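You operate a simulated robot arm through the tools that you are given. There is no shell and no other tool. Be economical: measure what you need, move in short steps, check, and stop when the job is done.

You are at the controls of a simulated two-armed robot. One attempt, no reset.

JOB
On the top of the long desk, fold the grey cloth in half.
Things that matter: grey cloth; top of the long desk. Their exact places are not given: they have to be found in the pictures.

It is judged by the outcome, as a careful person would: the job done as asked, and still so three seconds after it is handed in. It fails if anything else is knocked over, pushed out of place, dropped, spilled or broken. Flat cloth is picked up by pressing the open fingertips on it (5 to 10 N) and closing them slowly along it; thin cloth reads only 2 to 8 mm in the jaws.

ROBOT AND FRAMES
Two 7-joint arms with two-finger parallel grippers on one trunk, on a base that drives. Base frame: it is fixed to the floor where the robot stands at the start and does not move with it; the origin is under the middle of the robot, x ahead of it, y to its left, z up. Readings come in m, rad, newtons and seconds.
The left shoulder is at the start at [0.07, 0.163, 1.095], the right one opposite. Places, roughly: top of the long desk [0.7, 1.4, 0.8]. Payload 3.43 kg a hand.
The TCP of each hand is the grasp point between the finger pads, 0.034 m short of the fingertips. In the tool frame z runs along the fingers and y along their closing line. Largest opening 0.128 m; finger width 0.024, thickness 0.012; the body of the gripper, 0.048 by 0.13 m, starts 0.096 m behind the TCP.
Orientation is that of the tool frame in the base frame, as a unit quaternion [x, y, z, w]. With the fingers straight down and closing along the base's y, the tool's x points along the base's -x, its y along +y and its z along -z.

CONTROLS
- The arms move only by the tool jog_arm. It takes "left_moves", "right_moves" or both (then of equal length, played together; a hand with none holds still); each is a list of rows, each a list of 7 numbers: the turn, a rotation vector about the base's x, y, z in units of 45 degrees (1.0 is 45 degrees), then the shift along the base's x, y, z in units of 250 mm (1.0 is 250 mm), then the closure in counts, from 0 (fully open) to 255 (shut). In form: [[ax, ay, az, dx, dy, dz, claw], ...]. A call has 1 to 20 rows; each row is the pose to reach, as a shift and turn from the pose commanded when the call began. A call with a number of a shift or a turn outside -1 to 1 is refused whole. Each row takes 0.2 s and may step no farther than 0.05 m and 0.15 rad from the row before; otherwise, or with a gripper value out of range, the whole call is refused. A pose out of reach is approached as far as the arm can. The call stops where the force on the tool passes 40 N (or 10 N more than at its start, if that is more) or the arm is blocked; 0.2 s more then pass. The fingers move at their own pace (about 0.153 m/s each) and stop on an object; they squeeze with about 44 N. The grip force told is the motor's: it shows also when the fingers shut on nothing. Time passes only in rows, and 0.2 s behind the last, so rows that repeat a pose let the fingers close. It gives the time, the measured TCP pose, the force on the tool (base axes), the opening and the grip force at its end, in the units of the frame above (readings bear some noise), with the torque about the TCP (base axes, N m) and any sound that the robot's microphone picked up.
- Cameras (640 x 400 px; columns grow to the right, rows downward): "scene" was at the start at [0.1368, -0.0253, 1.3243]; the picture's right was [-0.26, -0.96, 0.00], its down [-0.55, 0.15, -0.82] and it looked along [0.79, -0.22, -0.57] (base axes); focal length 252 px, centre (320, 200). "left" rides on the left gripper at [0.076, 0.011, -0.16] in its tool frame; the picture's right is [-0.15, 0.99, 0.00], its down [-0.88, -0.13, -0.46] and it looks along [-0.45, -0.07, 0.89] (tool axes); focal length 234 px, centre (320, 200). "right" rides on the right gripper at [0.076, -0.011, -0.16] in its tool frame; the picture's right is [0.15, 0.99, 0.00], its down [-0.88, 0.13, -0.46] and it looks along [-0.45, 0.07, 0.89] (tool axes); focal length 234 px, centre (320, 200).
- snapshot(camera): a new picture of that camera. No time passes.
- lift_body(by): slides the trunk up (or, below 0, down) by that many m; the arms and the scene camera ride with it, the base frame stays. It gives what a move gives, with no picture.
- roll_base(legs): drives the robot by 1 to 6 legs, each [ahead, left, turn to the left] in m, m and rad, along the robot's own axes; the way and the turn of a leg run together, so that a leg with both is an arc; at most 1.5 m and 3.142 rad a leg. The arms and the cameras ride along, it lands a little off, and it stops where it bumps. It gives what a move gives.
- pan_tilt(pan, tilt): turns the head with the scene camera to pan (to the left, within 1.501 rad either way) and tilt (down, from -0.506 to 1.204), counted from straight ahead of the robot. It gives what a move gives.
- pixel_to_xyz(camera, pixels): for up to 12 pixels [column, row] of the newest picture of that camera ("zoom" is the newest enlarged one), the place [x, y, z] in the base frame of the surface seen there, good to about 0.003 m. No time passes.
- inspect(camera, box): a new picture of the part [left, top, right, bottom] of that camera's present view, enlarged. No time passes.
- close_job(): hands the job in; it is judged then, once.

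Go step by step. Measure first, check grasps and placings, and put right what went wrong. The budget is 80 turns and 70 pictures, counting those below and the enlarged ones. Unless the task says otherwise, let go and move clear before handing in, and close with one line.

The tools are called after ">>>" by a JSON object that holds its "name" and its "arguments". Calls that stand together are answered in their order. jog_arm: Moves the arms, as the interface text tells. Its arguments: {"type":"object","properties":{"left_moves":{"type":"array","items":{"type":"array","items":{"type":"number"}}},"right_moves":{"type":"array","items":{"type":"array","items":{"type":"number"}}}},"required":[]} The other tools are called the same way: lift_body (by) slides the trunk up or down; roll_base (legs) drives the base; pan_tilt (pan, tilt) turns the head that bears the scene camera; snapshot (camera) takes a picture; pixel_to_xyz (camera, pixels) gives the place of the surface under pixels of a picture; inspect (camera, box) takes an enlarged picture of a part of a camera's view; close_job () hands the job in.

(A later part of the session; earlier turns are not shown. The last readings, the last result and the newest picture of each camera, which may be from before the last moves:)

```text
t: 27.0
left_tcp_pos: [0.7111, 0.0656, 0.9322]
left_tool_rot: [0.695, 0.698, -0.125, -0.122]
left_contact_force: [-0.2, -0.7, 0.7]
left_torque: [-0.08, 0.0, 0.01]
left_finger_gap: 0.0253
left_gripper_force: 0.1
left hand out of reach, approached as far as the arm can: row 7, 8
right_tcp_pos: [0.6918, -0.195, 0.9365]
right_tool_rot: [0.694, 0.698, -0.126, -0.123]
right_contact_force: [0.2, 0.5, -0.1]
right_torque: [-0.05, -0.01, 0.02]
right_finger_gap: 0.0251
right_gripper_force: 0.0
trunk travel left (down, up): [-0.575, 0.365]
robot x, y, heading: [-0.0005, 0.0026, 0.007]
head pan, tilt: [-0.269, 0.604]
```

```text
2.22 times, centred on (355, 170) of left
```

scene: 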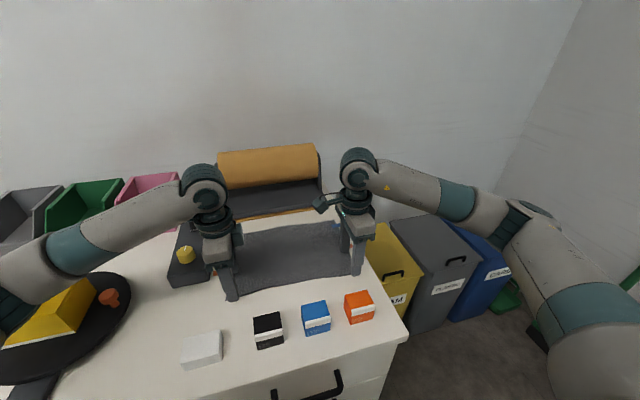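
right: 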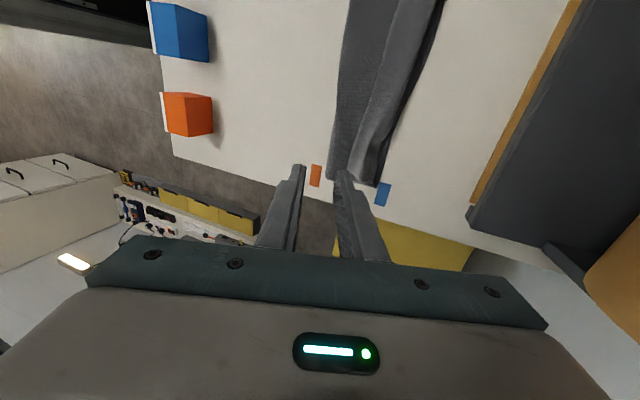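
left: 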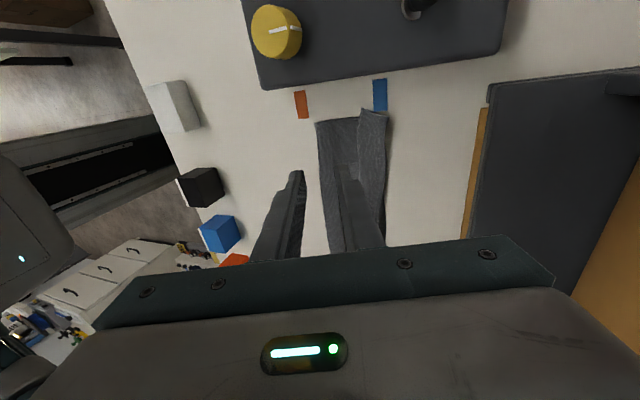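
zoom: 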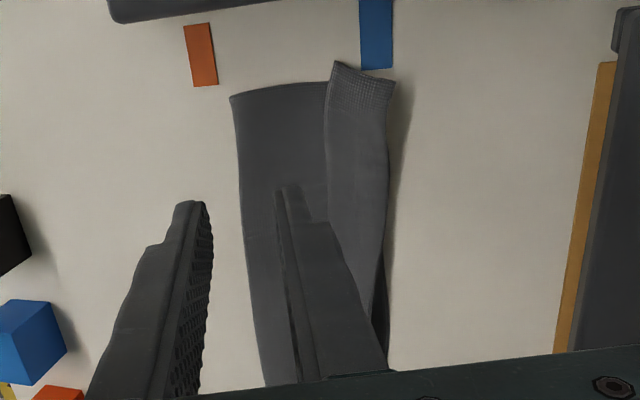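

The fold is there, but 3–4 cm of the top layer is turned back (left edge x≈0.714, right≈0.684), so it isn't a clean half. I'll regrip that free edge with the fingers closing along y, which leaves no flap, and re-lay it. First I unpitch, then yaw both hands by +90°.

>>> {"name": "jog_arm", "arguments": {"left_moves": [[0, -0.15, 0, -0.05, 0, 0.02, 190], [0, -0.3, 0, -0.1, 0, 0.04, 190], [0, -0.44, 0, -0.15, 0, 0.06, 190]], "right_moves": [[0, -0.15, 0, -0.05, 0, 0.02, 190], [0, -0.3, 0, -0.1, 0, 0.04, 190], [0, -0.44, 0, -0.15, 0, 0.06, 190]]}}

>>> {"name": "jog_arm", "arguments": {"left_moves": [[0, 0, 0.167, 0, 0, 0, 190], [0, 0, 0.333, 0, 0, 0, 190], [0, 0, 0.5, 0, 0, 0, 190], [0, 0, 0.667, 0, 0, 0, 190], [0, 0, 0.833, 0, 0, 0, 190], [0, 0, 1, 0, 0, 0, 190]], "right_moves": [[0, 0, 0.167, 0, 0, 0, 190], [0, 0, 0.333, 0, 0, 0, 190], [0, 0, 0.5, 0, 0, 0, 190], [0, 0, 0.667, 0, 0, 0, 190], [0, 0, 0.833, 0, 0, 0, 190], [0, 0, 1, 0, 0, 0, 190]]}}

>>> {"name": "jog_arm", "arguments": {"left_moves": [[0, 0, 0.167, 0, 0, 0, 190], [0, 0, 0.333, 0, 0, 0, 190], [0, 0, 0.5, 0, 0, 0, 190], [0, 0, 0.667, 0, 0, 0, 190], [0, 0, 0.833, 0, 0, 0, 190], [0, 0, 1, 0, 0, 0, 190]], "right_moves": [[0, 0, 0.167, 0, 0, 0, 190], [0, 0, 0.333, 0, 0, 0, 190], [0, 0, 0.5, 0, 0, 0, 190], [0, 0, 0.667, 0, 0, 0, 190], [0, 0, 0.833, 0, 0, 0, 190], [0, 0, 1, 0, 0, 0, 190]]}}

>>> {"name": "inspect", "arguments": {"camera": "scene", "box": [200, 180, 390, 300]}}

>>> {"name": "snapshot", "arguments": {"camera": "left"}}

>>> {"name": "snapshot", "arguments": {"camera": "right"}}

```text
t: 27.8
left_tcp_pos: [0.6708, 0.0638, 0.9503]
left_tool_rot: [0.706, 0.708, -0.001, -0.001]
left_contact_force: [-0.4, -0.3, 0.3]
left_torque: [0.0, -0.03, 0.01]
left_finger_gap: 0.0325
left_gripper_force: 0.0
right_tcp_pos: [0.6523, -0.1977, 0.9518]
right_tool_rot: [0.706, 0.708, -0.001, 0.0]
right_contact_force: [-0.3, -0.8, 0.4]
right_torque: [-0.03, -0.05, 0.0]
right_finger_gap: 0.0325
right_gripper_force: 0.2
trunk travel left (down, up): [-0.575, 0.365]
robot x, y, heading: [-0.0035, 0.0019, 0.001]
head pan, tilt: [-0.269, 0.604]
```

```text
t: 29.2
left_tcp_pos: [0.6721, 0.0644, 0.9498]
left_tool_rot: [0.382, 0.924, -0.002, -0.001]
left_contact_force: [-0.1, 0.0, 0.5]
left_torque: [-0.02, 0.03, -0.01]
left_finger_gap: 0.0323
left_gripper_force: 0.1
right_tcp_pos: [0.6544, -0.1976, 0.9497]
right_tool_rot: [0.381, 0.925, -0.003, 0.0]
right_contact_force: [-0.8, -0.3, 0.6]
right_torque: [-0.02, 0.0, 0.05]
right_finger_gap: 0.0327
right_gripper_force: 0.1
trunk travel left (down, up): [-0.575, 0.365]
robot x, y, heading: [-0.0034, -0.0035, 0.002]
head pan, tilt: [-0.269, 0.604]
```

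```text
t: 30.6
left_tcp_pos: [0.6723, 0.0665, 0.9486]
left_tool_rot: [-0.002, 1.0, -0.001, 0.0]
left_contact_force: [-0.1, 0.4, -0.2]
left_torque: [-0.01, 0.0, -0.01]
left_finger_gap: 0.0328
left_gripper_force: 0.1
right_tcp_pos: [0.6521, -0.1972, 0.9505]
right_tool_rot: [-0.001, 1.0, -0.003, 0.001]
right_contact_force: [0.7, -0.9, -1.0]
right_torque: [0.03, 0.04, 0.03]
right_finger_gap: 0.0325
right_gripper_force: 0.0
trunk travel left (down, up): [-0.575, 0.365]
robot x, y, heading: [-0.0018, 0.0028, 0.005]
head pan, tilt: [-0.269, 0.604]
```

```text
3.33 times, centred on (295, 240) of scene
```

zoom: 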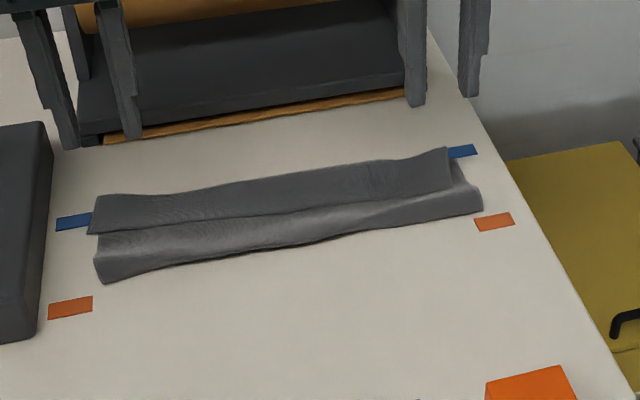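

```text
43 pictures are left
```

left: 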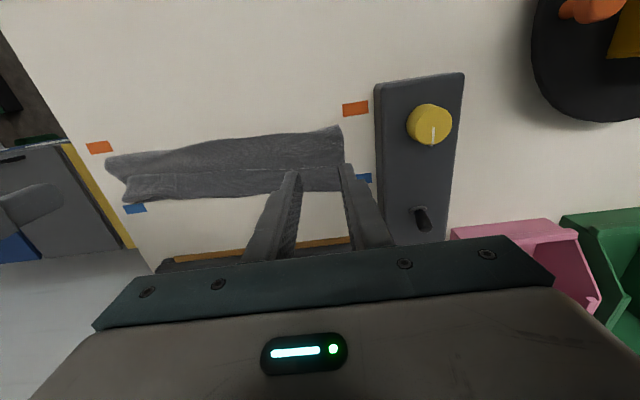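

```text
42 pictures are left
```

right: 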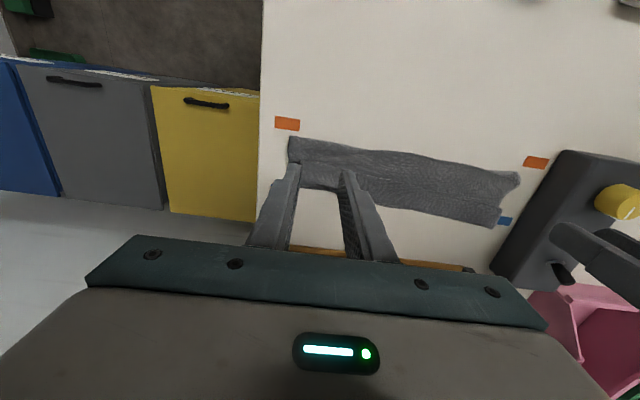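

Both hands are back to closing along y. I'll zoom in on the flap from each hand camera.

>>> {"name": "inspect", "arguments": {"camera": "left", "box": [90, 110, 390, 220]}}

>>> {"name": "inspect", "arguments": {"camera": "right", "box": [260, 110, 560, 240]}}

```text
2.13 times, centred on (240, 165) of left
```

zoom: 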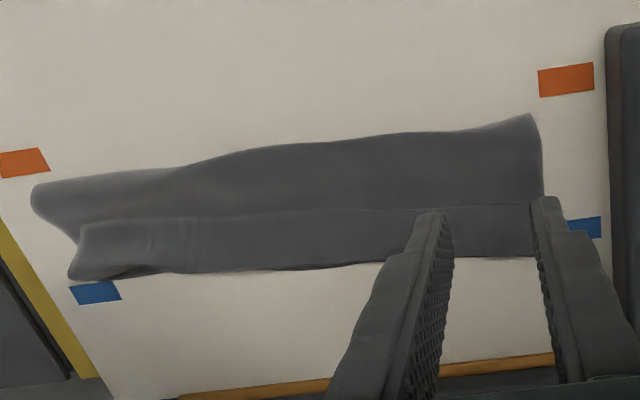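

```text
2.13 times, centred on (410, 175) of right
```

zoom: 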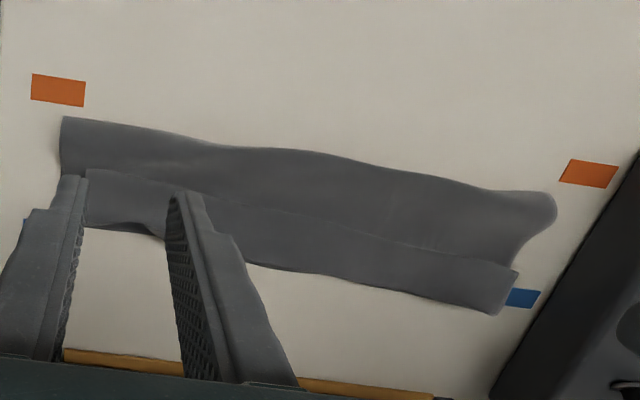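

>>> {"name": "pixel_to_xyz", "arguments": {"camera": "zoom", "pixels": [[64, 118], [230, 148], [470, 188], [95, 172], [250, 208], [400, 247], [515, 271], [265, 264], [380, 290], [490, 312], [120, 200], [130, 224]]}}

```text
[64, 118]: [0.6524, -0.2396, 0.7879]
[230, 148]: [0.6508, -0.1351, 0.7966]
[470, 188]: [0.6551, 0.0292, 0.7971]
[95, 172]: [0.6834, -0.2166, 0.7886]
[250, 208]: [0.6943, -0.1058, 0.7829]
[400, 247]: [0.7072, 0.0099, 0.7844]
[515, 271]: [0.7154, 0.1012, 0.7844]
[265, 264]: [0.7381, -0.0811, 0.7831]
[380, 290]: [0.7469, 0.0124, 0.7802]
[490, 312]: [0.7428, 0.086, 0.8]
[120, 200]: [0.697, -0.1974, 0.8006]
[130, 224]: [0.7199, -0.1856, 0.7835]
```

The flap's free edge is at x≈0.712 (left) and 0.685 (right), with the flap about 3 cm wide. I'll lower both hands onto it with about a 4 cm opening, stopping just above contact.

>>> {"name": "jog_arm", "arguments": {"left_moves": [[0, 0, 0, 0.1, -0.01, -0.1, 165], [0, 0, 0, 0.2, -0.02, -0.2, 165], [0, 0, 0, 0.2, -0.02, -0.35, 165], [0, 0, 0, 0.2, -0.02, -0.45, 165], [0, 0, 0, 0.2, -0.02, -0.49, 165], [0, 0, 0, 0.2, -0.02, -0.5, 165]], "right_moves": [[0, 0, 0, 0.08, 0, -0.1, 165], [0, 0, 0, 0.168, 0, -0.2, 165], [0, 0, 0, 0.168, 0, -0.35, 165], [0, 0, 0, 0.168, 0, -0.45, 165], [0, 0, 0, 0.168, 0, -0.49, 165], [0, 0, 0, 0.168, 0, -0.505, 165]]}}

>>> {"name": "inspect", "arguments": {"camera": "scene", "box": [200, 180, 390, 300]}}

```text
t: 32.0
left_tcp_pos: [0.7229, 0.0602, 0.8252]
left_tool_rot: [-0.001, 1.0, -0.001, 0.0]
left_contact_force: [0.4, 0.5, -0.6]
left_torque: [0.02, 0.02, -0.02]
left_finger_gap: 0.0451
left_gripper_force: 0.0
right_tcp_pos: [0.6959, -0.1968, 0.8216]
right_tool_rot: [-0.001, 1.0, -0.002, 0.001]
right_contact_force: [-0.3, 0.2, 0.5]
right_torque: [0.0, 0.01, 0.03]
right_finger_gap: 0.0453
right_gripper_force: 0.1
trunk travel left (down, up): [-0.575, 0.365]
robot x, y, heading: [-0.0018, 0.0001, -0.003]
head pan, tilt: [-0.269, 0.604]
```

```text
3.33 times, centred on (295, 240) of scene
```

zoom: 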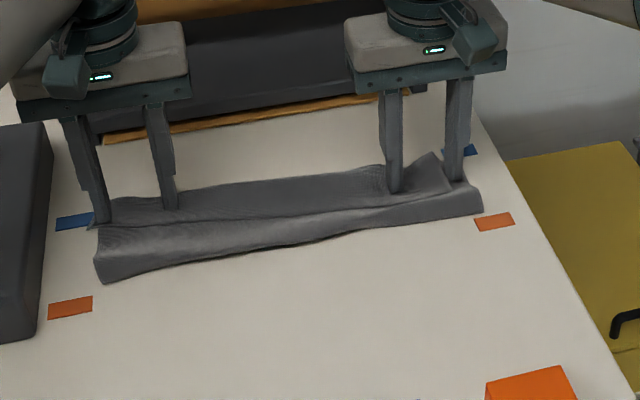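

The right outer finger is past the flap's end, so I'll shift the right hand inward 2 cm (left 1 cm), then press down in small steps.

>>> {"name": "jog_arm", "arguments": {"left_moves": [[0, 0, 0, 0, -0.02, 0.03, 165], [0, 0, 0, 0, -0.04, 0.03, 165], [0, 0, 0, 0, -0.04, 0, 165], [0, 0, 0, 0, -0.04, -0.012, 165], [0, 0, 0, 0, -0.04, -0.02, 165], [0, 0, 0, 0, -0.04, -0.026, 165]], "right_moves": [[0, 0, 0, 0, 0.04, 0.03, 165], [0, 0, 0, 0, 0.08, 0.03, 165], [0, 0, 0, 0, 0.08, 0.0, 165], [0, 0, 0, 0, 0.08, -0.004, 165], [0, 0, 0, 0, 0.08, -0.008, 165], [0, 0, 0, 0, 0.08, -0.012, 165]]}}

```text
t: 33.4
left_tcp_pos: [0.7231, 0.0492, 0.8193]
left_tool_rot: [-0.001, 1.0, -0.001, 0.001]
left_contact_force: [1.0, 1.0, 4.6]
left_torque: [0.04, -0.04, -0.01]
left_finger_gap: 0.0453
left_gripper_force: 0.2
right_tcp_pos: [0.6964, -0.1766, 0.8221]
right_tool_rot: [-0.001, 1.0, -0.003, 0.001]
right_contact_force: [0.3, 0.0, -0.3]
right_torque: [-0.01, 0.0, 0.0]
right_finger_gap: 0.0452
right_gripper_force: 0.1
trunk travel left (down, up): [-0.575, 0.365]
robot x, y, heading: [-0.0047, 0.0024, 0.001]
head pan, tilt: [-0.269, 0.604]
```

The left is in contact at 4.6 N and level; the right is not touching yet. I'll lower the right by 2–3 mm.

>>> {"name": "jog_arm", "arguments": {"left_moves": [[0, 0, 0, 0, 0, 0, 165], [0, 0, 0, 0, 0, -0.002, 165], [0, 0, 0, 0, 0, -0.002, 165]], "right_moves": [[0, 0, 0, 0, 0, -0.004, 165], [0, 0, 0, 0, 0, -0.008, 165], [0, 0, 0, 0, 0, -0.01, 165]]}}

```text
t: 34.2
left_tcp_pos: [0.7217, 0.0494, 0.8177]
left_tool_rot: [0.0, 1.0, -0.002, 0.0]
left_contact_force: [2.3, 0.2, 7.0]
left_torque: [0.11, -0.06, 0.0]
left_finger_gap: 0.0452
left_gripper_force: 0.1
right_tcp_pos: [0.6958, -0.1769, 0.8192]
right_tool_rot: [-0.001, 1.0, -0.003, 0.002]
right_contact_force: [0.2, 0.8, -0.4]
right_torque: [0.02, -0.05, 0.01]
right_finger_gap: 0.0453
right_gripper_force: 0.5
trunk travel left (down, up): [-0.575, 0.365]
robot x, y, heading: [-0.0021, 0.0014, 0.001]
head pan, tilt: [-0.269, 0.604]
```

>>> {"name": "jog_arm", "arguments": {"right_moves": [[0, 0, 0, 0, 0, -0.004, 165], [0, 0, 0, 0, 0, -0.007, 165], [0, 0, 0, 0, 0, -0.007, 165]]}}

```text
t: 35.0
left_tcp_pos: [0.7221, 0.0492, 0.8179]
left_tool_rot: [-0.001, 1.0, -0.002, 0.0]
left_contact_force: [0.8, -0.2, 7.2]
left_torque: [0.1, -0.05, -0.02]
left_finger_gap: 0.0453
left_gripper_force: 0.0
right_tcp_pos: [0.6947, -0.1772, 0.8168]
right_tool_rot: [-0.001, 1.0, -0.003, 0.002]
right_contact_force: [1.0, 0.1, 3.6]
right_torque: [0.05, -0.06, 0.0]
right_finger_gap: 0.045
right_gripper_force: 0.3
trunk travel left (down, up): [-0.575, 0.365]
robot x, y, heading: [-0.0009, -0.0026, 0.002]
head pan, tilt: [-0.269, 0.604]
```

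Left reads 7.2 N and right 3.6 N. I'll add a little on the right and close both slowly.

>>> {"name": "jog_arm", "arguments": {"left_moves": [[0, 0, 0, 0, 0, 0, 165], [0, 0, 0, 0, 0, 0, 172], [0, 0, 0, 0, 0, 0, 179], [0, 0, 0, 0, 0, 0, 186], [0, 0, 0, 0, 0, 0, 193], [0, 0, 0, 0, 0, 0, 200], [0, 0, 0, 0, 0, 0, 207], [0, 0, 0, 0, 0, 0, 214], [0, 0, 0, 0, 0, 0, 221], [0, 0, 0, 0, 0, 0, 228], [0, 0, 0, 0, 0, 0, 235], [0, 0, 0, 0, 0, 0, 242], [0, 0, 0, 0, 0, 0, 249], [0, 0, 0, 0, 0, 0, 255], [0, 0, 0, 0, 0, 0, 255], [0, 0, 0, 0, 0, 0, 255]], "right_moves": [[0, 0, 0, 0, 0, -0.002, 165], [0, 0, 0, 0, 0, -0.002, 172], [0, 0, 0, 0, 0, -0.002, 179], [0, 0, 0, 0, 0, -0.002, 186], [0, 0, 0, 0, 0, -0.002, 193], [0, 0, 0, 0, 0, -0.002, 200], [0, 0, 0, 0, 0, -0.002, 207], [0, 0, 0, 0, 0, -0.002, 214], [0, 0, 0, 0, 0, -0.002, 221], [0, 0, 0, 0, 0, -0.002, 228], [0, 0, 0, 0, 0, -0.002, 235], [0, 0, 0, 0, 0, -0.002, 242], [0, 0, 0, 0, 0, -0.002, 249], [0, 0, 0, 0, 0, -0.002, 255], [0, 0, 0, 0, 0, -0.002, 255], [0, 0, 0, 0, 0, -0.002, 255]]}}

>>> {"name": "inspect", "arguments": {"camera": "scene", "box": [200, 180, 390, 300]}}

```text
t: 38.4
left_tcp_pos: [0.7217, 0.0488, 0.8174]
left_tool_rot: [-0.001, 1.0, -0.002, 0.0]
left_contact_force: [-0.7, -0.7, 3.3]
left_torque: [0.01, 0.0, 0.02]
left_finger_gap: 0.0004
left_gripper_force: 33.0
right_tcp_pos: [0.6957, -0.1772, 0.8172]
right_tool_rot: [-0.001, 1.0, -0.002, 0.003]
right_contact_force: [0.2, 0.9, 8.4]
right_torque: [0.03, -0.03, -0.01]
right_finger_gap: 0.003
right_gripper_force: 37.8
trunk travel left (down, up): [-0.575, 0.365]
robot x, y, heading: [-0.0032, 0.0026, 0.002]
head pan, tilt: [-0.269, 0.604]
```

```text
3.33 times, centred on (295, 240) of scene
```

zoom: 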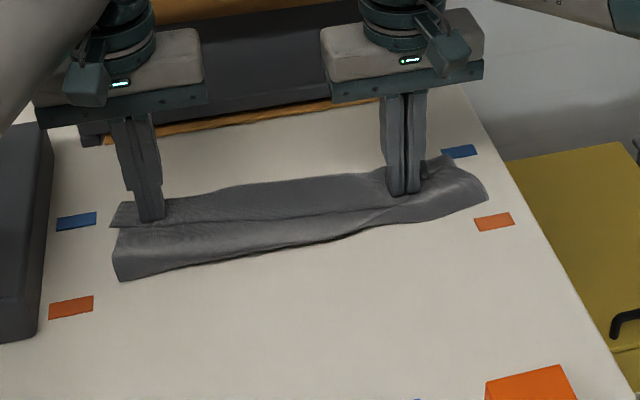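

The right took hold (3.0 mm) and the left slipped (0.4 mm). I'll reopen the left, shift 1 cm inward, and press again.

>>> {"name": "jog_arm", "arguments": {"left_moves": [[0, 0, 0, 0, 0, 0.03, 255], [0, 0, 0, 0, -0.02, 0.06, 200], [0, 0, 0, 0, -0.04, 0.06, 160], [0, 0, 0, 0, -0.04, 0.03, 160], [0, 0, 0, 0, -0.04, 0.005, 160], [0, 0, 0, 0, -0.04, -0.002, 160], [0, 0, 0, 0, -0.04, -0.002, 160]]}}

>>> {"name": "inspect", "arguments": {"camera": "left", "box": [150, 90, 450, 260]}}

```text
t: 40.0
left_tcp_pos: [0.7219, 0.0397, 0.8176]
left_tool_rot: [-0.002, 1.0, -0.002, 0.001]
left_contact_force: [-0.2, -0.4, 3.9]
left_torque: [0.01, -0.01, 0.0]
left_finger_gap: 0.0477
left_gripper_force: 0.1
right_tcp_pos: [0.6944, -0.1766, 0.817]
right_tool_rot: [-0.001, 1.0, -0.003, 0.002]
right_contact_force: [-0.1, 2.8, 7.9]
right_torque: [0.07, -0.03, -0.01]
right_finger_gap: 0.003
right_gripper_force: 38.1
trunk travel left (down, up): [-0.575, 0.365]
robot x, y, heading: [0.0015, -0.0027, -0.001]
head pan, tilt: [-0.269, 0.604]
```

```text
2.13 times, centred on (300, 175) of left
```

zoom: 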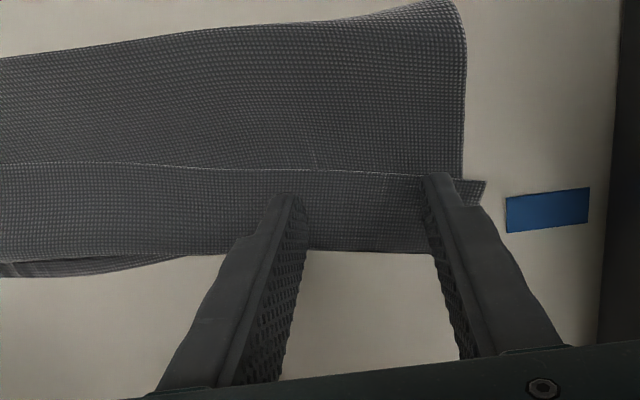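

The left fingers sit squarely on the flap (zoom 290,200 and 440,180). I'll press slightly harder and close.

>>> {"name": "jog_arm", "arguments": {"left_moves": [[0, 0, 0, 0, 0, -0.003, 160], [0, 0, 0, 0, 0, -0.004, 160], [0, 0, 0, 0, 0, -0.004, 167], [0, 0, 0, 0, 0, -0.004, 174], [0, 0, 0, 0, 0, -0.004, 181], [0, 0, 0, 0, 0, -0.004, 188], [0, 0, 0, 0, 0, -0.004, 195], [0, 0, 0, 0, 0, -0.004, 202], [0, 0, 0, 0, 0, -0.004, 209], [0, 0, 0, 0, 0, -0.004, 216], [0, 0, 0, 0, 0, -0.004, 223], [0, 0, 0, 0, 0, -0.004, 230], [0, 0, 0, 0, 0, -0.004, 237], [0, 0, 0, 0, 0, -0.004, 244], [0, 0, 0, 0, 0, -0.004, 251], [0, 0, 0, 0, 0, -0.004, 255], [0, 0, 0, 0, 0, -0.004, 255], [0, 0, 0, 0, 0, -0.004, 255]]}}

>>> {"name": "inspect", "arguments": {"camera": "scene", "box": [200, 180, 390, 300]}}

```text
t: 43.8
left_tcp_pos: [0.7204, 0.0386, 0.8182]
left_tool_rot: [-0.001, 1.0, -0.002, 0.001]
left_contact_force: [0.1, 1.5, 16.5]
left_torque: [0.12, 0.0, 0.07]
left_finger_gap: 0.0002
left_gripper_force: 33.7
right_tcp_pos: [0.6944, -0.1777, 0.8173]
right_tool_rot: [-0.001, 1.0, -0.003, 0.002]
right_contact_force: [0.9, 0.4, 3.0]
right_torque: [0.05, 0.0, 0.05]
right_finger_gap: 0.0027
right_gripper_force: 37.5
trunk travel left (down, up): [-0.575, 0.365]
robot x, y, heading: [0.0005, -0.0028, -0.004]
head pan, tilt: [-0.269, 0.604]
```

```text
3.33 times, centred on (295, 240) of scene
```

zoom: 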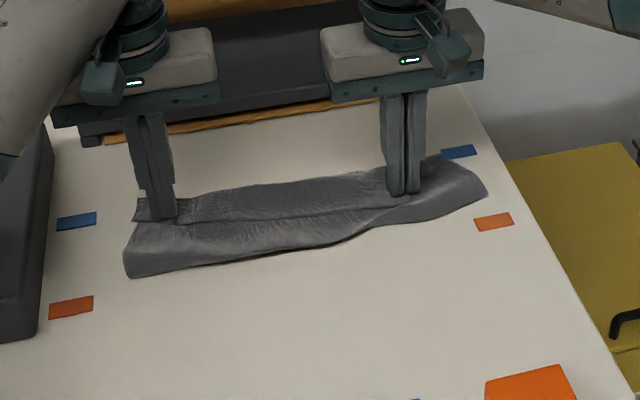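

The left slipped again, while the right still holds 2.7 mm. I'll raise the left clear and lift the right a little, to see what it holds and whether the flap opens.

>>> {"name": "jog_arm", "arguments": {"left_moves": [[0, 0, 0, 0, 0, 0.03, 255], [0, 0, 0, 0, 0, 0.1, 200], [0, 0, 0, 0, 0, 0.2, 160], [0, 0, 0, 0, 0, 0.3, 160], [0, 0, 0, 0, 0, 0.4, 160]], "right_moves": [[0, 0, 0, 0, 0, 0.02, 255], [0, 0, 0, 0, 0, 0.06, 255], [0, 0, 0, 0, 0, 0.1, 255], [0, 0, 0, 0, 0, 0.15, 255], [0, 0, 0, 0, 0, 0.2, 255]]}}

>>> {"name": "inspect", "arguments": {"camera": "scene", "box": [200, 180, 390, 300]}}

>>> {"name": "inspect", "arguments": {"camera": "left", "box": [50, 80, 450, 260]}}

```text
t: 45.0
left_tcp_pos: [0.7217, 0.0407, 0.9157]
left_tool_rot: [-0.001, 1.0, -0.001, 0.001]
left_contact_force: [-0.4, -0.1, -0.8]
left_torque: [-0.01, -0.01, 0.02]
left_finger_gap: 0.0475
left_gripper_force: 0.0
right_tcp_pos: [0.6954, -0.1791, 0.8678]
right_tool_rot: [0.0, 1.0, -0.002, 0.002]
right_contact_force: [-0.3, 0.7, -0.8]
right_torque: [0.0, -0.02, 0.0]
right_finger_gap: 0.0025
right_gripper_force: 37.2
trunk travel left (down, up): [-0.575, 0.365]
robot x, y, heading: [0.0018, 0.0016, 0.002]
head pan, tilt: [-0.269, 0.604]
```

```text
3.33 times, centred on (295, 240) of scene
```

zoom: 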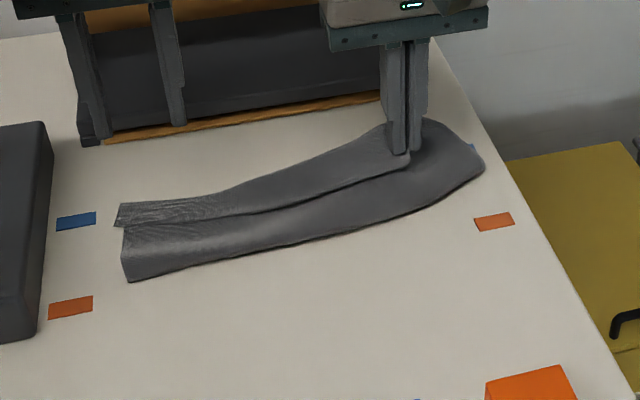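

```text
1.60 times, centred on (250, 170) of left
```

zoom: 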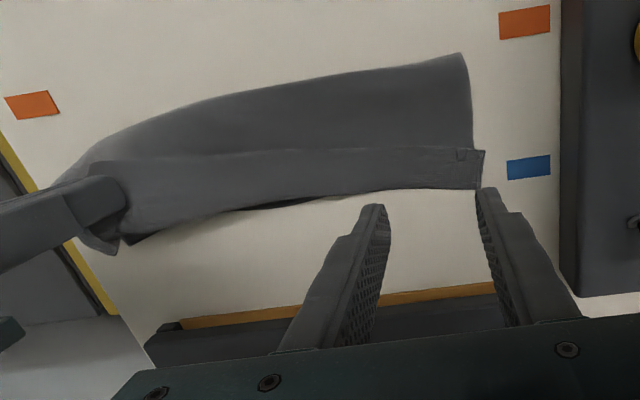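

The right hand holds the free edge itself near its corner (zoom 400,150). I'll move it +x to turn the flap over on that side and look.

>>> {"name": "jog_arm", "arguments": {"right_moves": [[0, 0, 0, 0.06, 0, 0.02, 255], [0, 0, 0, 0.12, 0, 0.02, 255], [0, 0, 0, 0.18, 0, 0.0, 255], [0, 0, 0, 0.22, 0, -0.03, 255], [0, 0, 0, 0.22, 0, -0.08, 255], [0, 0, 0, 0.22, 0, -0.1, 255]]}}

>>> {"name": "inspect", "arguments": {"camera": "scene", "box": [200, 180, 390, 300]}}

>>> {"name": "inspect", "arguments": {"camera": "left", "box": [50, 80, 450, 260]}}

```text
t: 46.4
left_tcp_pos: [0.7227, 0.0419, 0.9151]
left_tool_rot: [-0.001, 1.0, -0.002, 0.0]
left_contact_force: [0.0, 1.2, 0.1]
left_torque: [-0.03, 0.0, 0.02]
left_finger_gap: 0.0477
left_gripper_force: 0.1
right_tcp_pos: [0.7503, -0.1759, 0.841]
right_tool_rot: [-0.001, 1.0, -0.003, 0.001]
right_contact_force: [-0.2, 0.3, -0.1]
right_torque: [0.0, -0.01, 0.01]
right_finger_gap: 0.0029
right_gripper_force: 37.9
trunk travel left (down, up): [-0.575, 0.365]
robot x, y, heading: [-0.002, 0.0005, -0.0]
head pan, tilt: [-0.269, 0.604]
```

```text
3.33 times, centred on (295, 240) of scene
```

zoom: 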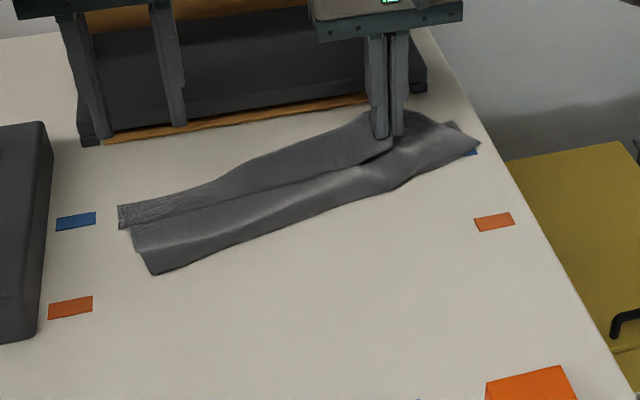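

```text
1.60 times, centred on (250, 170) of left
```

zoom: 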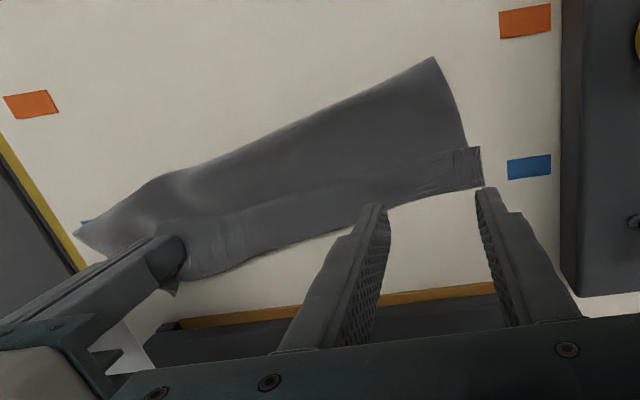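

The right pull drags both layers and skews the cloth. It's cleaner to unfold it: I'll carry the held edge back over to x≈0.54 and lay the cloth flat, then regrip properly.

>>> {"name": "jog_arm", "arguments": {"right_moves": [[0, 0, 0, -0.02, 0, 0.1, 255], [0, 0, 0, -0.12, 0, 0.2, 255], [0, 0, 0, -0.24, 0, 0.28, 255], [0, 0, 0, -0.36, 0, 0.3, 255], [0, 0, 0, -0.48, 0, 0.28, 255], [0, 0, 0, -0.6, 0, 0.2, 255], [0, 0, 0, -0.7, 0, 0.1, 255], [0, 0, 0, -0.78, 0, 0, 255], [0, 0, 0, -0.82, 0, -0.05, 255], [0, 0, 0, -0.82, 0, -0.05, 255]]}}

>>> {"name": "inspect", "arguments": {"camera": "scene", "box": [200, 200, 390, 320]}}

```text
t: 48.6
left_tcp_pos: [0.724, 0.041, 0.9138]
left_tool_rot: [-0.002, 1.0, -0.002, 0.0]
left_contact_force: [0.1, -0.5, 0.6]
left_torque: [0.02, 0.0, 0.01]
left_finger_gap: 0.0476
left_gripper_force: 0.0
right_tcp_pos: [0.546, -0.1764, 0.8308]
right_tool_rot: [-0.001, 1.0, -0.002, 0.002]
right_contact_force: [-0.7, 0.0, -0.4]
right_torque: [0.02, 0.03, 0.0]
right_finger_gap: 0.0026
right_gripper_force: 37.9
trunk travel left (down, up): [-0.575, 0.365]
robot x, y, heading: [0.0017, 0.0006, 0.0]
head pan, tilt: [-0.269, 0.604]
```

```text
3.33 times, centred on (295, 260) of scene
```

zoom: 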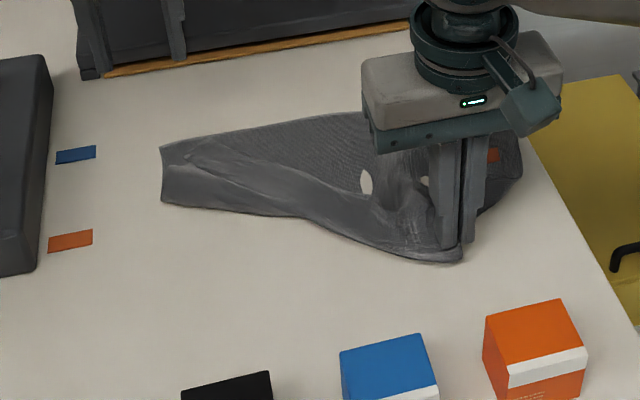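

The right side is open and the left end is still folded. I'll look at the left end closely with the left camera.

>>> {"name": "snapshot", "arguments": {"camera": "left"}}

>>> {"name": "inspect", "arguments": {"camera": "scene", "box": [240, 225, 340, 285]}}

```text
30 pictures are left
```

left: 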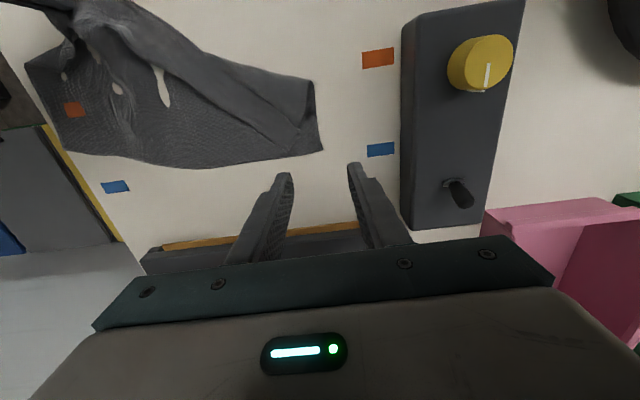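

```text
6.40 times, centred on (290, 255) of scene
```

zoom: 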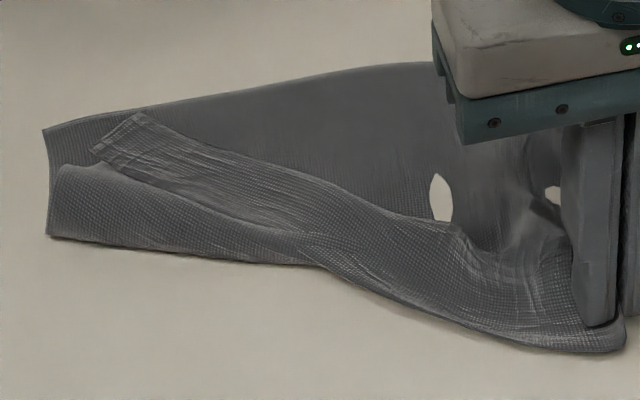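

The near-left corner of the top layer lies around zoom (92,150)–(145,115), over the bottom layer. I'll measure it so the left hand can pinch it.

>>> {"name": "pixel_to_xyz", "arguments": {"camera": "zoom", "pixels": [[143, 118], [95, 152], [60, 175], [48, 232], [46, 133], [140, 150], [200, 170], [300, 190], [300, 258], [380, 68], [440, 200], [560, 340]]}}

```text
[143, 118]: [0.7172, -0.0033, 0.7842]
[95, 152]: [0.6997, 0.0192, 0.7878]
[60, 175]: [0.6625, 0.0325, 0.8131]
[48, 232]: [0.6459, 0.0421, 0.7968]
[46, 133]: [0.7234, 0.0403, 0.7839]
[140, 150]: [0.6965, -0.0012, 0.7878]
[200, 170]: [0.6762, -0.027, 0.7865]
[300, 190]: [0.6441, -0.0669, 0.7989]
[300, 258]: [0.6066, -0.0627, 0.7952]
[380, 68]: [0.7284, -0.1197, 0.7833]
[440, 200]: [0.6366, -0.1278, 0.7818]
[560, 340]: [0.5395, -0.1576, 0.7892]
```

The corner lies around (0.70,0.0). I'll bring the left hand there with about a 3 cm gap and press.

>>> {"name": "jog_arm", "arguments": {"left_moves": [[0, 0, 0, -0.05, -0.1, -0.05, 188], [0, 0, 0, -0.096, -0.192, -0.12, 188], [0, 0, 0, -0.096, -0.192, -0.22, 188], [0, 0, 0, -0.096, -0.192, -0.32, 188], [0, 0, 0, -0.096, -0.192, -0.365, 188], [0, 0, 0, -0.096, -0.192, -0.374, 188], [0, 0, 0, -0.096, -0.192, -0.38, 188]]}}

```text
t: 50.2
left_tcp_pos: [0.699, -0.009, 0.8202]
left_tool_rot: [-0.001, 1.0, -0.002, 0.0]
left_contact_force: [0.0, 0.3, -0.1]
left_torque: [0.02, 0.01, 0.02]
left_finger_gap: 0.0338
left_gripper_force: 0.1
right_tcp_pos: [0.5446, -0.1767, 0.8306]
right_tool_rot: [-0.001, 1.0, -0.003, 0.001]
right_contact_force: [0.1, 1.1, -0.4]
right_torque: [-0.01, -0.02, 0.04]
right_finger_gap: 0.0027
right_gripper_force: 36.9
trunk travel left (down, up): [-0.575, 0.365]
robot x, y, heading: [-0.0005, -0.0018, 0.001]
head pan, tilt: [-0.269, 0.604]
```

>>> {"name": "jog_arm", "arguments": {"left_moves": [[0, 0, 0, 0, 0, -0.004, 188], [0, 0, 0, 0, 0, -0.008, 188], [0, 0, 0, 0, 0, -0.011, 188], [0, 0, 0, 0, 0, -0.011, 188]]}}

```text
t: 51.2
left_tcp_pos: [0.6981, -0.009, 0.8183]
left_tool_rot: [0.0, 1.0, -0.001, 0.0]
left_contact_force: [0.5, 1.1, 3.2]
left_torque: [0.04, -0.03, -0.04]
left_finger_gap: 0.0335
left_gripper_force: 0.0
right_tcp_pos: [0.5453, -0.1768, 0.8305]
right_tool_rot: [0.0, 1.0, -0.003, 0.001]
right_contact_force: [0.2, 0.0, 0.0]
right_torque: [0.01, 0.01, 0.03]
right_finger_gap: 0.0026
right_gripper_force: 37.5
trunk travel left (down, up): [-0.575, 0.365]
robot x, y, heading: [0.0011, -0.0033, 0.0]
head pan, tilt: [-0.269, 0.604]
```

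Contact is 3.2 N. I'll press about 1 mm more and close slowly.

>>> {"name": "jog_arm", "arguments": {"left_moves": [[0, 0, 0, 0, 0, -0.003, 188], [0, 0, 0, 0, 0, -0.005, 188], [0, 0, 0, 0, 0, -0.005, 194], [0, 0, 0, 0, 0, -0.005, 200], [0, 0, 0, 0, 0, -0.005, 206], [0, 0, 0, 0, 0, -0.005, 212], [0, 0, 0, 0, 0, -0.005, 218], [0, 0, 0, 0, 0, -0.005, 224], [0, 0, 0, 0, 0, -0.005, 230], [0, 0, 0, 0, 0, -0.005, 236], [0, 0, 0, 0, 0, -0.005, 242], [0, 0, 0, 0, 0, -0.005, 248], [0, 0, 0, 0, 0, -0.005, 255], [0, 0, 0, 0, 0, -0.005, 255], [0, 0, 0, 0, 0, -0.005, 255]]}}

```text
t: 54.4
left_tcp_pos: [0.6982, -0.0086, 0.8165]
left_tool_rot: [-0.001, 1.0, -0.001, 0.001]
left_contact_force: [0.0, 1.9, 14.5]
left_torque: [0.09, 0.01, -0.04]
left_finger_gap: 0.0002
left_gripper_force: 33.4
right_tcp_pos: [0.5439, -0.1762, 0.8312]
right_tool_rot: [-0.001, 1.0, -0.004, 0.001]
right_contact_force: [0.7, 0.4, 0.9]
right_torque: [0.03, 0.01, -0.01]
right_finger_gap: 0.0029
right_gripper_force: 37.4
trunk travel left (down, up): [-0.575, 0.365]
robot x, y, heading: [0.0023, 0.0051, -0.001]
head pan, tilt: [-0.269, 0.604]
```

The left missed again. New plan: use the closed left fingertips to pin the bottom layer's far-left corner, and let the right hand lift and pull the cloth open. I'll raise the left and look for the corner.

>>> {"name": "jog_arm", "arguments": {"left_moves": [[0, 0, 0, 0, 0, 0.04, 255], [0, 0, 0, 0.05, 0.1, 0.15, 255], [0, 0, 0, 0.05, 0.25, 0.2, 255], [0, 0, 0, 0.05, 0.4, 0.2, 255], [0, 0, 0, 0.05, 0.5, 0.2, 255]]}}

>>> {"name": "inspect", "arguments": {"camera": "scene", "box": [220, 215, 370, 305]}}

```text
t: 55.6
left_tcp_pos: [0.7098, 0.1209, 0.8658]
left_tool_rot: [0.0, 1.0, -0.001, 0.0]
left_contact_force: [0.7, 0.6, -0.7]
left_torque: [-0.04, 0.0, 0.06]
left_finger_gap: 0.0002
left_gripper_force: 33.1
right_tcp_pos: [0.5447, -0.1762, 0.8306]
right_tool_rot: [-0.002, 1.0, -0.003, 0.001]
right_contact_force: [-0.4, -0.6, 0.0]
right_torque: [0.0, -0.02, -0.01]
right_finger_gap: 0.0029
right_gripper_force: 37.5
trunk travel left (down, up): [-0.575, 0.365]
robot x, y, heading: [0.0006, 0.0002, 0.001]
head pan, tilt: [-0.269, 0.604]
```

```text
4.27 times, centred on (295, 260) of scene
```

zoom: 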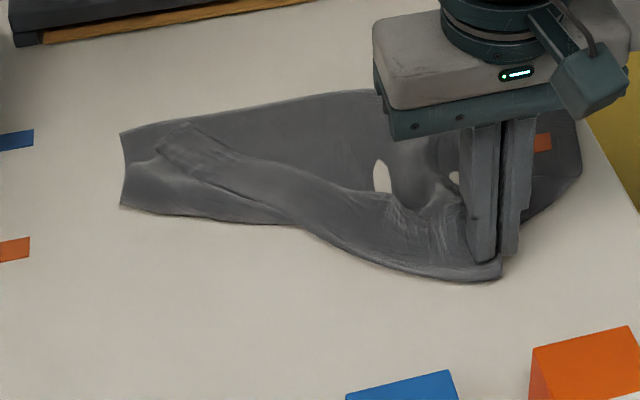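

>>> {"name": "pixel_to_xyz", "arguments": {"camera": "zoom", "pixels": [[122, 135], [140, 145], [150, 140], [121, 205], [190, 125], [580, 175], [355, 92], [160, 150]]}}

```text
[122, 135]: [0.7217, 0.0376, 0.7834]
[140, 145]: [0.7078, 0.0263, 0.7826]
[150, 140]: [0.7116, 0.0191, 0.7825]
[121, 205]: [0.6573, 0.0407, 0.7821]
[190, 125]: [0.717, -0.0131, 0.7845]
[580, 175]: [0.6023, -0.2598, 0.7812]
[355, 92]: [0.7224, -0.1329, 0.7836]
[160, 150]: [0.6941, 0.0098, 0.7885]
```

The bottom layer's FL corner is at (0.722,0.038). I'll pin at (0.712,0.024) with the closed left fingertips.

>>> {"name": "jog_arm", "arguments": {"left_moves": [[0, 0, 0, 0.01, -0.15, 0, 255], [0, 0, 0, 0.01, -0.3, -0.03, 255], [0, 0, 0, 0.01, -0.388, -0.08, 255], [0, 0, 0, 0.01, -0.388, -0.16, 255], [0, 0, 0, 0.01, -0.388, -0.19, 255], [0, 0, 0, 0.01, -0.388, -0.197, 255], [0, 0, 0, 0.01, -0.388, -0.203, 255], [0, 0, 0, 0.01, -0.388, -0.203, 255]]}}

```text
t: 57.4
left_tcp_pos: [0.7127, 0.0208, 0.8165]
left_tool_rot: [0.0, 1.0, -0.002, 0.001]
left_contact_force: [1.4, 0.5, 9.5]
left_torque: [-0.04, 0.07, 0.0]
left_finger_gap: 0.0
left_gripper_force: 33.4
right_tcp_pos: [0.5448, -0.178, 0.8306]
right_tool_rot: [0.0, 1.0, -0.003, 0.002]
right_contact_force: [0.0, 0.0, 0.1]
right_torque: [0.0, 0.0, 0.02]
right_finger_gap: 0.0026
right_gripper_force: 37.1
trunk travel left (down, up): [-0.575, 0.365]
robot x, y, heading: [0.002, -0.0019, 0.002]
head pan, tilt: [-0.269, 0.604]
```

Pinned at 9.5 N. Now the right lifts about 0.19 m to let the folded corner drop free.

>>> {"name": "jog_arm", "arguments": {"right_moves": [[0, 0, 0, 0, 0, 0.12, 255], [0, 0, 0, 0, 0, 0.24, 255], [0, 0, 0, 0, 0, 0.38, 255], [0, 0, 0, 0, 0, 0.52, 255], [0, 0, 0, 0, 0, 0.66, 255], [0, 0, 0, 0, 0, 0.74, 255], [0, 0, 0, 0, 0, 0.74, 255], [0, 0, 0, 0, 0, 0.74, 255]]}}

>>> {"name": "inspect", "arguments": {"camera": "scene", "box": [200, 150, 420, 300]}}

```text
t: 59.2
left_tcp_pos: [0.7135, 0.0205, 0.816]
left_tool_rot: [-0.002, 1.0, -0.002, 0.0]
left_contact_force: [-1.3, -2.7, 10.1]
left_torque: [-0.1, 0.09, -0.02]
left_finger_gap: 0.0
left_gripper_force: 32.5
right_tcp_pos: [0.5444, -0.1791, 1.0167]
right_tool_rot: [-0.001, 1.0, -0.002, 0.002]
right_contact_force: [0.3, 1.2, -1.3]
right_torque: [0.04, 0.01, -0.01]
right_finger_gap: 0.0027
right_gripper_force: 37.2
trunk travel left (down, up): [-0.575, 0.365]
robot x, y, heading: [-0.0021, 0.0005, -0.0]
head pan, tilt: [-0.269, 0.604]
```

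```text
2.67 times, centred on (310, 225) of scene
```

zoom: 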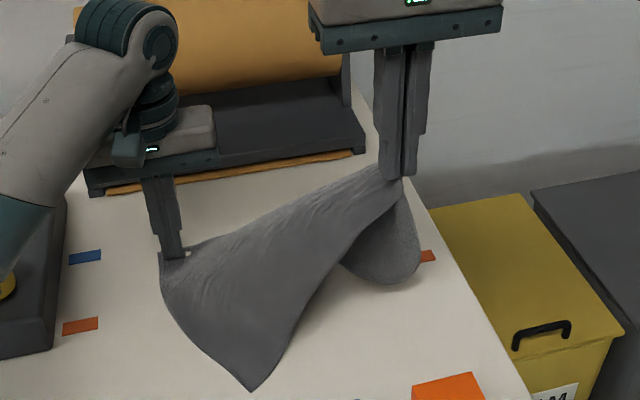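

The folded corner dropped free and hangs toward me (zoom 250,390). I'll lower the right hand outward to lay the cloth flat.

>>> {"name": "jog_arm", "arguments": {"right_moves": [[0, 0, 0, -0.02, -0.03, -0.08, 255], [0, 0, 0, -0.05, -0.06, -0.18, 255], [0, 0, 0, -0.08, -0.1, -0.3, 255], [0, 0, 0, -0.1, -0.13, -0.42, 255], [0, 0, 0, -0.11, -0.14, -0.54, 255], [0, 0, 0, -0.12, -0.144, -0.64, 255], [0, 0, 0, -0.12, -0.144, -0.71, 255], [0, 0, 0, -0.12, -0.144, -0.76, 255], [0, 0, 0, -0.12, -0.144, -0.765, 255]]}}

>>> {"name": "inspect", "arguments": {"camera": "scene", "box": [200, 200, 390, 320]}}

```text
t: 61.2
left_tcp_pos: [0.7137, 0.0207, 0.8163]
left_tool_rot: [0.0, 1.0, -0.002, 0.0]
left_contact_force: [-1.4, 0.4, 8.6]
left_torque: [0.01, 0.07, 0.04]
left_finger_gap: 0.0
left_gripper_force: 32.4
right_tcp_pos: [0.5147, -0.2136, 0.8224]
right_tool_rot: [-0.001, 1.0, -0.003, 0.003]
right_contact_force: [0.6, -0.1, 1.6]
right_torque: [0.0, -0.01, 0.01]
right_finger_gap: 0.0026
right_gripper_force: 37.4
trunk travel left (down, up): [-0.575, 0.365]
robot x, y, heading: [0.0024, 0.002, 0.0]
head pan, tilt: [-0.269, 0.604]
```

```text
3.33 times, centred on (295, 260) of scene
```

zoom: 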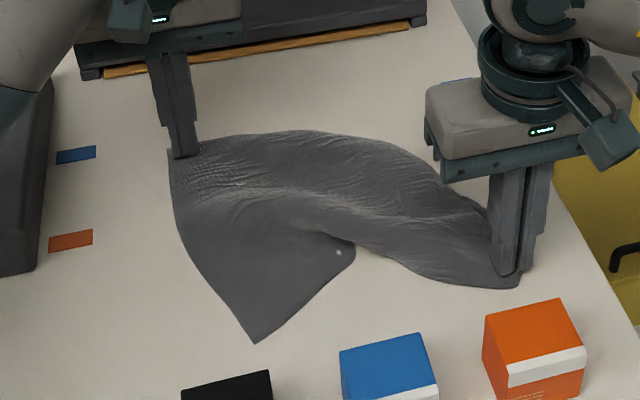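

The cloth is nearly flat again, with the near-left corner at zoom (250,342) on a single layer. I'll measure around it for a left-hand pinch.

>>> {"name": "pixel_to_xyz", "arguments": {"camera": "zoom", "pixels": [[250, 340], [252, 315], [215, 290], [300, 300], [352, 250], [185, 220], [170, 152], [515, 285], [420, 270], [260, 280], [330, 260], [300, 135]]}}

```text
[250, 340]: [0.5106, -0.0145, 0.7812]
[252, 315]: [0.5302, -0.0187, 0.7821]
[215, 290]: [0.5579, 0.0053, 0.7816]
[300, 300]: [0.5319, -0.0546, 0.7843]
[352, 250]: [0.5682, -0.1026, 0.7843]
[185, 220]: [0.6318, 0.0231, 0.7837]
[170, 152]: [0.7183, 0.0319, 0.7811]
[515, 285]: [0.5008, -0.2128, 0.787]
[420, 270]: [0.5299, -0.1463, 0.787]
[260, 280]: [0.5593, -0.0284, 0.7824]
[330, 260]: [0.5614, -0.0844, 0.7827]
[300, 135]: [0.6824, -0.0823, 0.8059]
```

NL is at (0.511,-0.015). I'll lift the left, open to about 3.4 cm, move over (0.54,-0.03), and descend to light contact.

>>> {"name": "jog_arm", "arguments": {"left_moves": [[0, 0, 0, 0, 0, 0.1, 255], [0, 0, 0, -0.1, -0.03, 0.22, 188], [0, 0, 0, -0.25, -0.08, 0.26, 188], [0, 0, 0, -0.42, -0.14, 0.26, 188], [0, 0, 0, -0.58, -0.19, 0.26, 188], [0, 0, 0, -0.695, -0.205, 0.2, 188], [0, 0, 0, -0.695, -0.205, 0.1, 188], [0, 0, 0, -0.695, -0.205, 0.03, 188], [0, 0, 0, -0.695, -0.205, 0.01, 188], [0, 0, 0, -0.695, -0.205, 0.004, 188]]}}

```text
t: 63.4
left_tcp_pos: [0.539, -0.0339, 0.8173]
left_tool_rot: [-0.001, 1.0, -0.002, -0.001]
left_contact_force: [0.0, 0.0, 0.7]
left_torque: [0.03, -0.02, 0.0]
left_finger_gap: 0.0339
left_gripper_force: 0.1
right_tcp_pos: [0.5159, -0.2132, 0.8232]
right_tool_rot: [-0.001, 1.0, -0.003, 0.0]
right_contact_force: [0.3, 0.7, 1.4]
right_torque: [0.03, 0.01, -0.01]
right_finger_gap: 0.0027
right_gripper_force: 37.5
trunk travel left (down, up): [-0.575, 0.365]
robot x, y, heading: [0.0024, 0.0008, -0.0]
head pan, tilt: [-0.269, 0.604]
```

>>> {"name": "jog_arm", "arguments": {"left_moves": [[0, 0, 0, 0, 0, -0.004, 188], [0, 0, 0, 0, 0, -0.007, 188], [0, 0, 0, 0, 0, -0.007, 188]]}}

>>> {"name": "inspect", "arguments": {"camera": "left", "box": [170, 80, 470, 260]}}

```text
t: 64.2
left_tcp_pos: [0.5384, -0.0334, 0.8152]
left_tool_rot: [-0.001, 1.0, -0.002, 0.001]
left_contact_force: [1.3, -0.5, 7.9]
left_torque: [0.12, -0.07, -0.03]
left_finger_gap: 0.0338
left_gripper_force: 0.1
right_tcp_pos: [0.5148, -0.2116, 0.8228]
right_tool_rot: [-0.002, 1.0, -0.003, 0.0]
right_contact_force: [0.6, -0.3, 0.5]
right_torque: [0.03, 0.04, -0.03]
right_finger_gap: 0.0028
right_gripper_force: 37.6
trunk travel left (down, up): [-0.575, 0.365]
robot x, y, heading: [0.0016, 0.0022, -0.001]
head pan, tilt: [-0.269, 0.604]
```

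```text
2.13 times, centred on (320, 170) of left
```

zoom: 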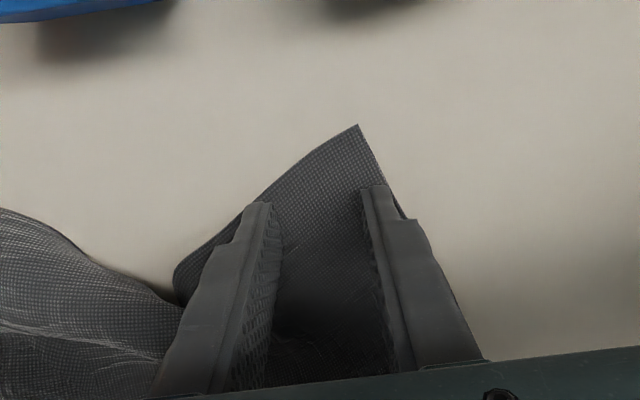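

Both fingers are on the corner, but the torque (0.12) shows the +y finger carrying most of the load. I'll level by a small roll.

>>> {"name": "jog_arm", "arguments": {"left_moves": [[0.006, 0, 0, 0, 0, -0.001, 188], [0.006, 0, 0, 0, 0, -0.001, 188], [0.006, 0, 0, 0, 0, -0.001, 188]]}}

```text
t: 65.0
left_tcp_pos: [0.5383, -0.0325, 0.8152]
left_tool_rot: [0.0, 1.0, -0.001, 0.0]
left_contact_force: [-0.3, -2.9, 10.6]
left_torque: [-0.06, -0.01, 0.03]
left_finger_gap: 0.0336
left_gripper_force: 0.0
right_tcp_pos: [0.5157, -0.2137, 0.8227]
right_tool_rot: [-0.001, 1.0, -0.003, 0.001]
right_contact_force: [-0.1, -0.5, 0.1]
right_torque: [0.0, -0.02, 0.0]
right_finger_gap: 0.0028
right_gripper_force: 37.7
trunk travel left (down, up): [-0.575, 0.365]
robot x, y, heading: [0.0011, -0.0006, 0.005]
head pan, tilt: [-0.269, 0.604]
```

Level now at 10.6 N. Closing slowly.

>>> {"name": "jog_arm", "arguments": {"left_moves": [[0, 0, 0, 0, 0, 0, 194], [0, 0, 0, 0, 0, 0, 200], [0, 0, 0, 0, 0, 0, 206], [0, 0, 0, 0, 0, 0, 212], [0, 0, 0, 0, 0, 0, 218], [0, 0, 0, 0, 0, 0, 224], [0, 0, 0, 0, 0, 0, 230], [0, 0, 0, 0, 0, 0, 236], [0, 0, 0, 0, 0, 0, 242], [0, 0, 0, 0, 0, 0, 248], [0, 0, 0, 0, 0, 0, 255], [0, 0, 0, 0, 0, 0, 255], [0, 0, 0, 0, 0, 0, 255]]}}

```text
t: 67.8
left_tcp_pos: [0.5391, -0.0324, 0.8162]
left_tool_rot: [-0.001, 1.0, 0.0, 0.0]
left_contact_force: [-0.3, 0.6, 9.7]
left_torque: [-0.01, 0.0, 0.0]
left_finger_gap: 0.0023
left_gripper_force: 37.9
right_tcp_pos: [0.5144, -0.2129, 0.8241]
right_tool_rot: [0.0, 1.0, -0.002, 0.002]
right_contact_force: [-0.3, -0.2, 0.5]
right_torque: [0.0, -0.02, 0.01]
right_finger_gap: 0.0028
right_gripper_force: 37.8
trunk travel left (down, up): [-0.575, 0.365]
robot x, y, heading: [0.001, -0.0025, 0.002]
head pan, tilt: [-0.269, 0.604]
```

The left corner is gripped too (2.3 mm). I'll lift both hands together, spreading slightly and aligned at x≈0.62, so the cloth hangs free and straightens.

>>> {"name": "jog_arm", "arguments": {"left_moves": [[0, 0, 0, 0.0, 0.03, 0.1, 255], [0, 0, 0, 0.03, 0.06, 0.2, 255], [0, 0, 0, 0.06, 0.09, 0.3, 255], [0, 0, 0, 0.1, 0.12, 0.4, 255], [0, 0, 0, 0.14, 0.15, 0.5, 255], [0, 0, 0, 0.18, 0.18, 0.6, 255], [0, 0, 0, 0.22, 0.2, 0.7, 255], [0, 0, 0, 0.26, 0.22, 0.8, 255], [0, 0, 0, 0.3, 0.24, 0.9, 255], [0, 0, 0, 0.324, 0.26, 0.98, 255], [0, 0, 0, 0.324, 0.26, 0.98, 255]], "right_moves": [[0, 0, 0, 0.03, 0.01, 0.1, 255], [0, 0, 0, 0.07, 0.02, 0.2, 255], [0, 0, 0, 0.11, 0.03, 0.3, 255], [0, 0, 0, 0.16, 0.04, 0.4, 255], [0, 0, 0, 0.2, 0.05, 0.5, 255], [0, 0, 0, 0.25, 0.06, 0.6, 255], [0, 0, 0, 0.3, 0.07, 0.7, 255], [0, 0, 0, 0.35, 0.07, 0.78, 255], [0, 0, 0, 0.4, 0.07, 0.87, 255], [0, 0, 0, 0.424, 0.07, 0.95, 255], [0, 0, 0, 0.424, 0.07, 0.95, 255]]}}

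>>> {"name": "snapshot", "arguments": {"camera": "scene"}}

```text
t: 70.2
left_tcp_pos: [0.6222, 0.0315, 1.06]
left_tool_rot: [0.0, 1.0, 0.0, -0.002]
left_contact_force: [-0.4, -13.2, 1.0]
left_torque: [-0.5, 0.02, -0.37]
left_finger_gap: 0.0032
left_gripper_force: 37.3
right_tcp_pos: [0.6227, -0.1958, 1.0601]
right_tool_rot: [-0.002, 1.0, -0.001, 0.001]
right_contact_force: [0.7, 14.0, -0.1]
right_torque: [0.51, -0.04, 0.2]
right_finger_gap: 0.0027
right_gripper_force: 37.6
trunk travel left (down, up): [-0.575, 0.365]
robot x, y, heading: [0.0018, -0.0025, 0.0]
head pan, tilt: [-0.269, 0.604]
```

```text
24 pictures are left
```

scene: 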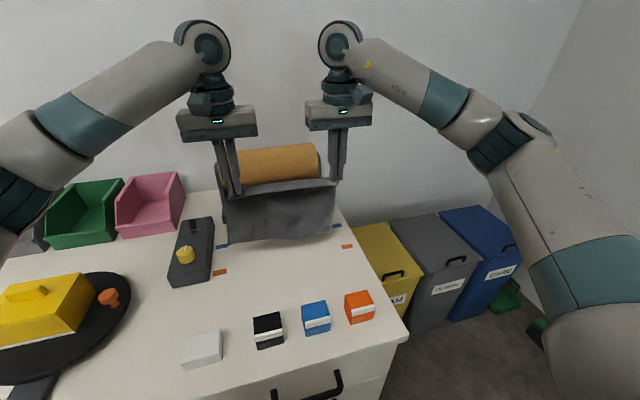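

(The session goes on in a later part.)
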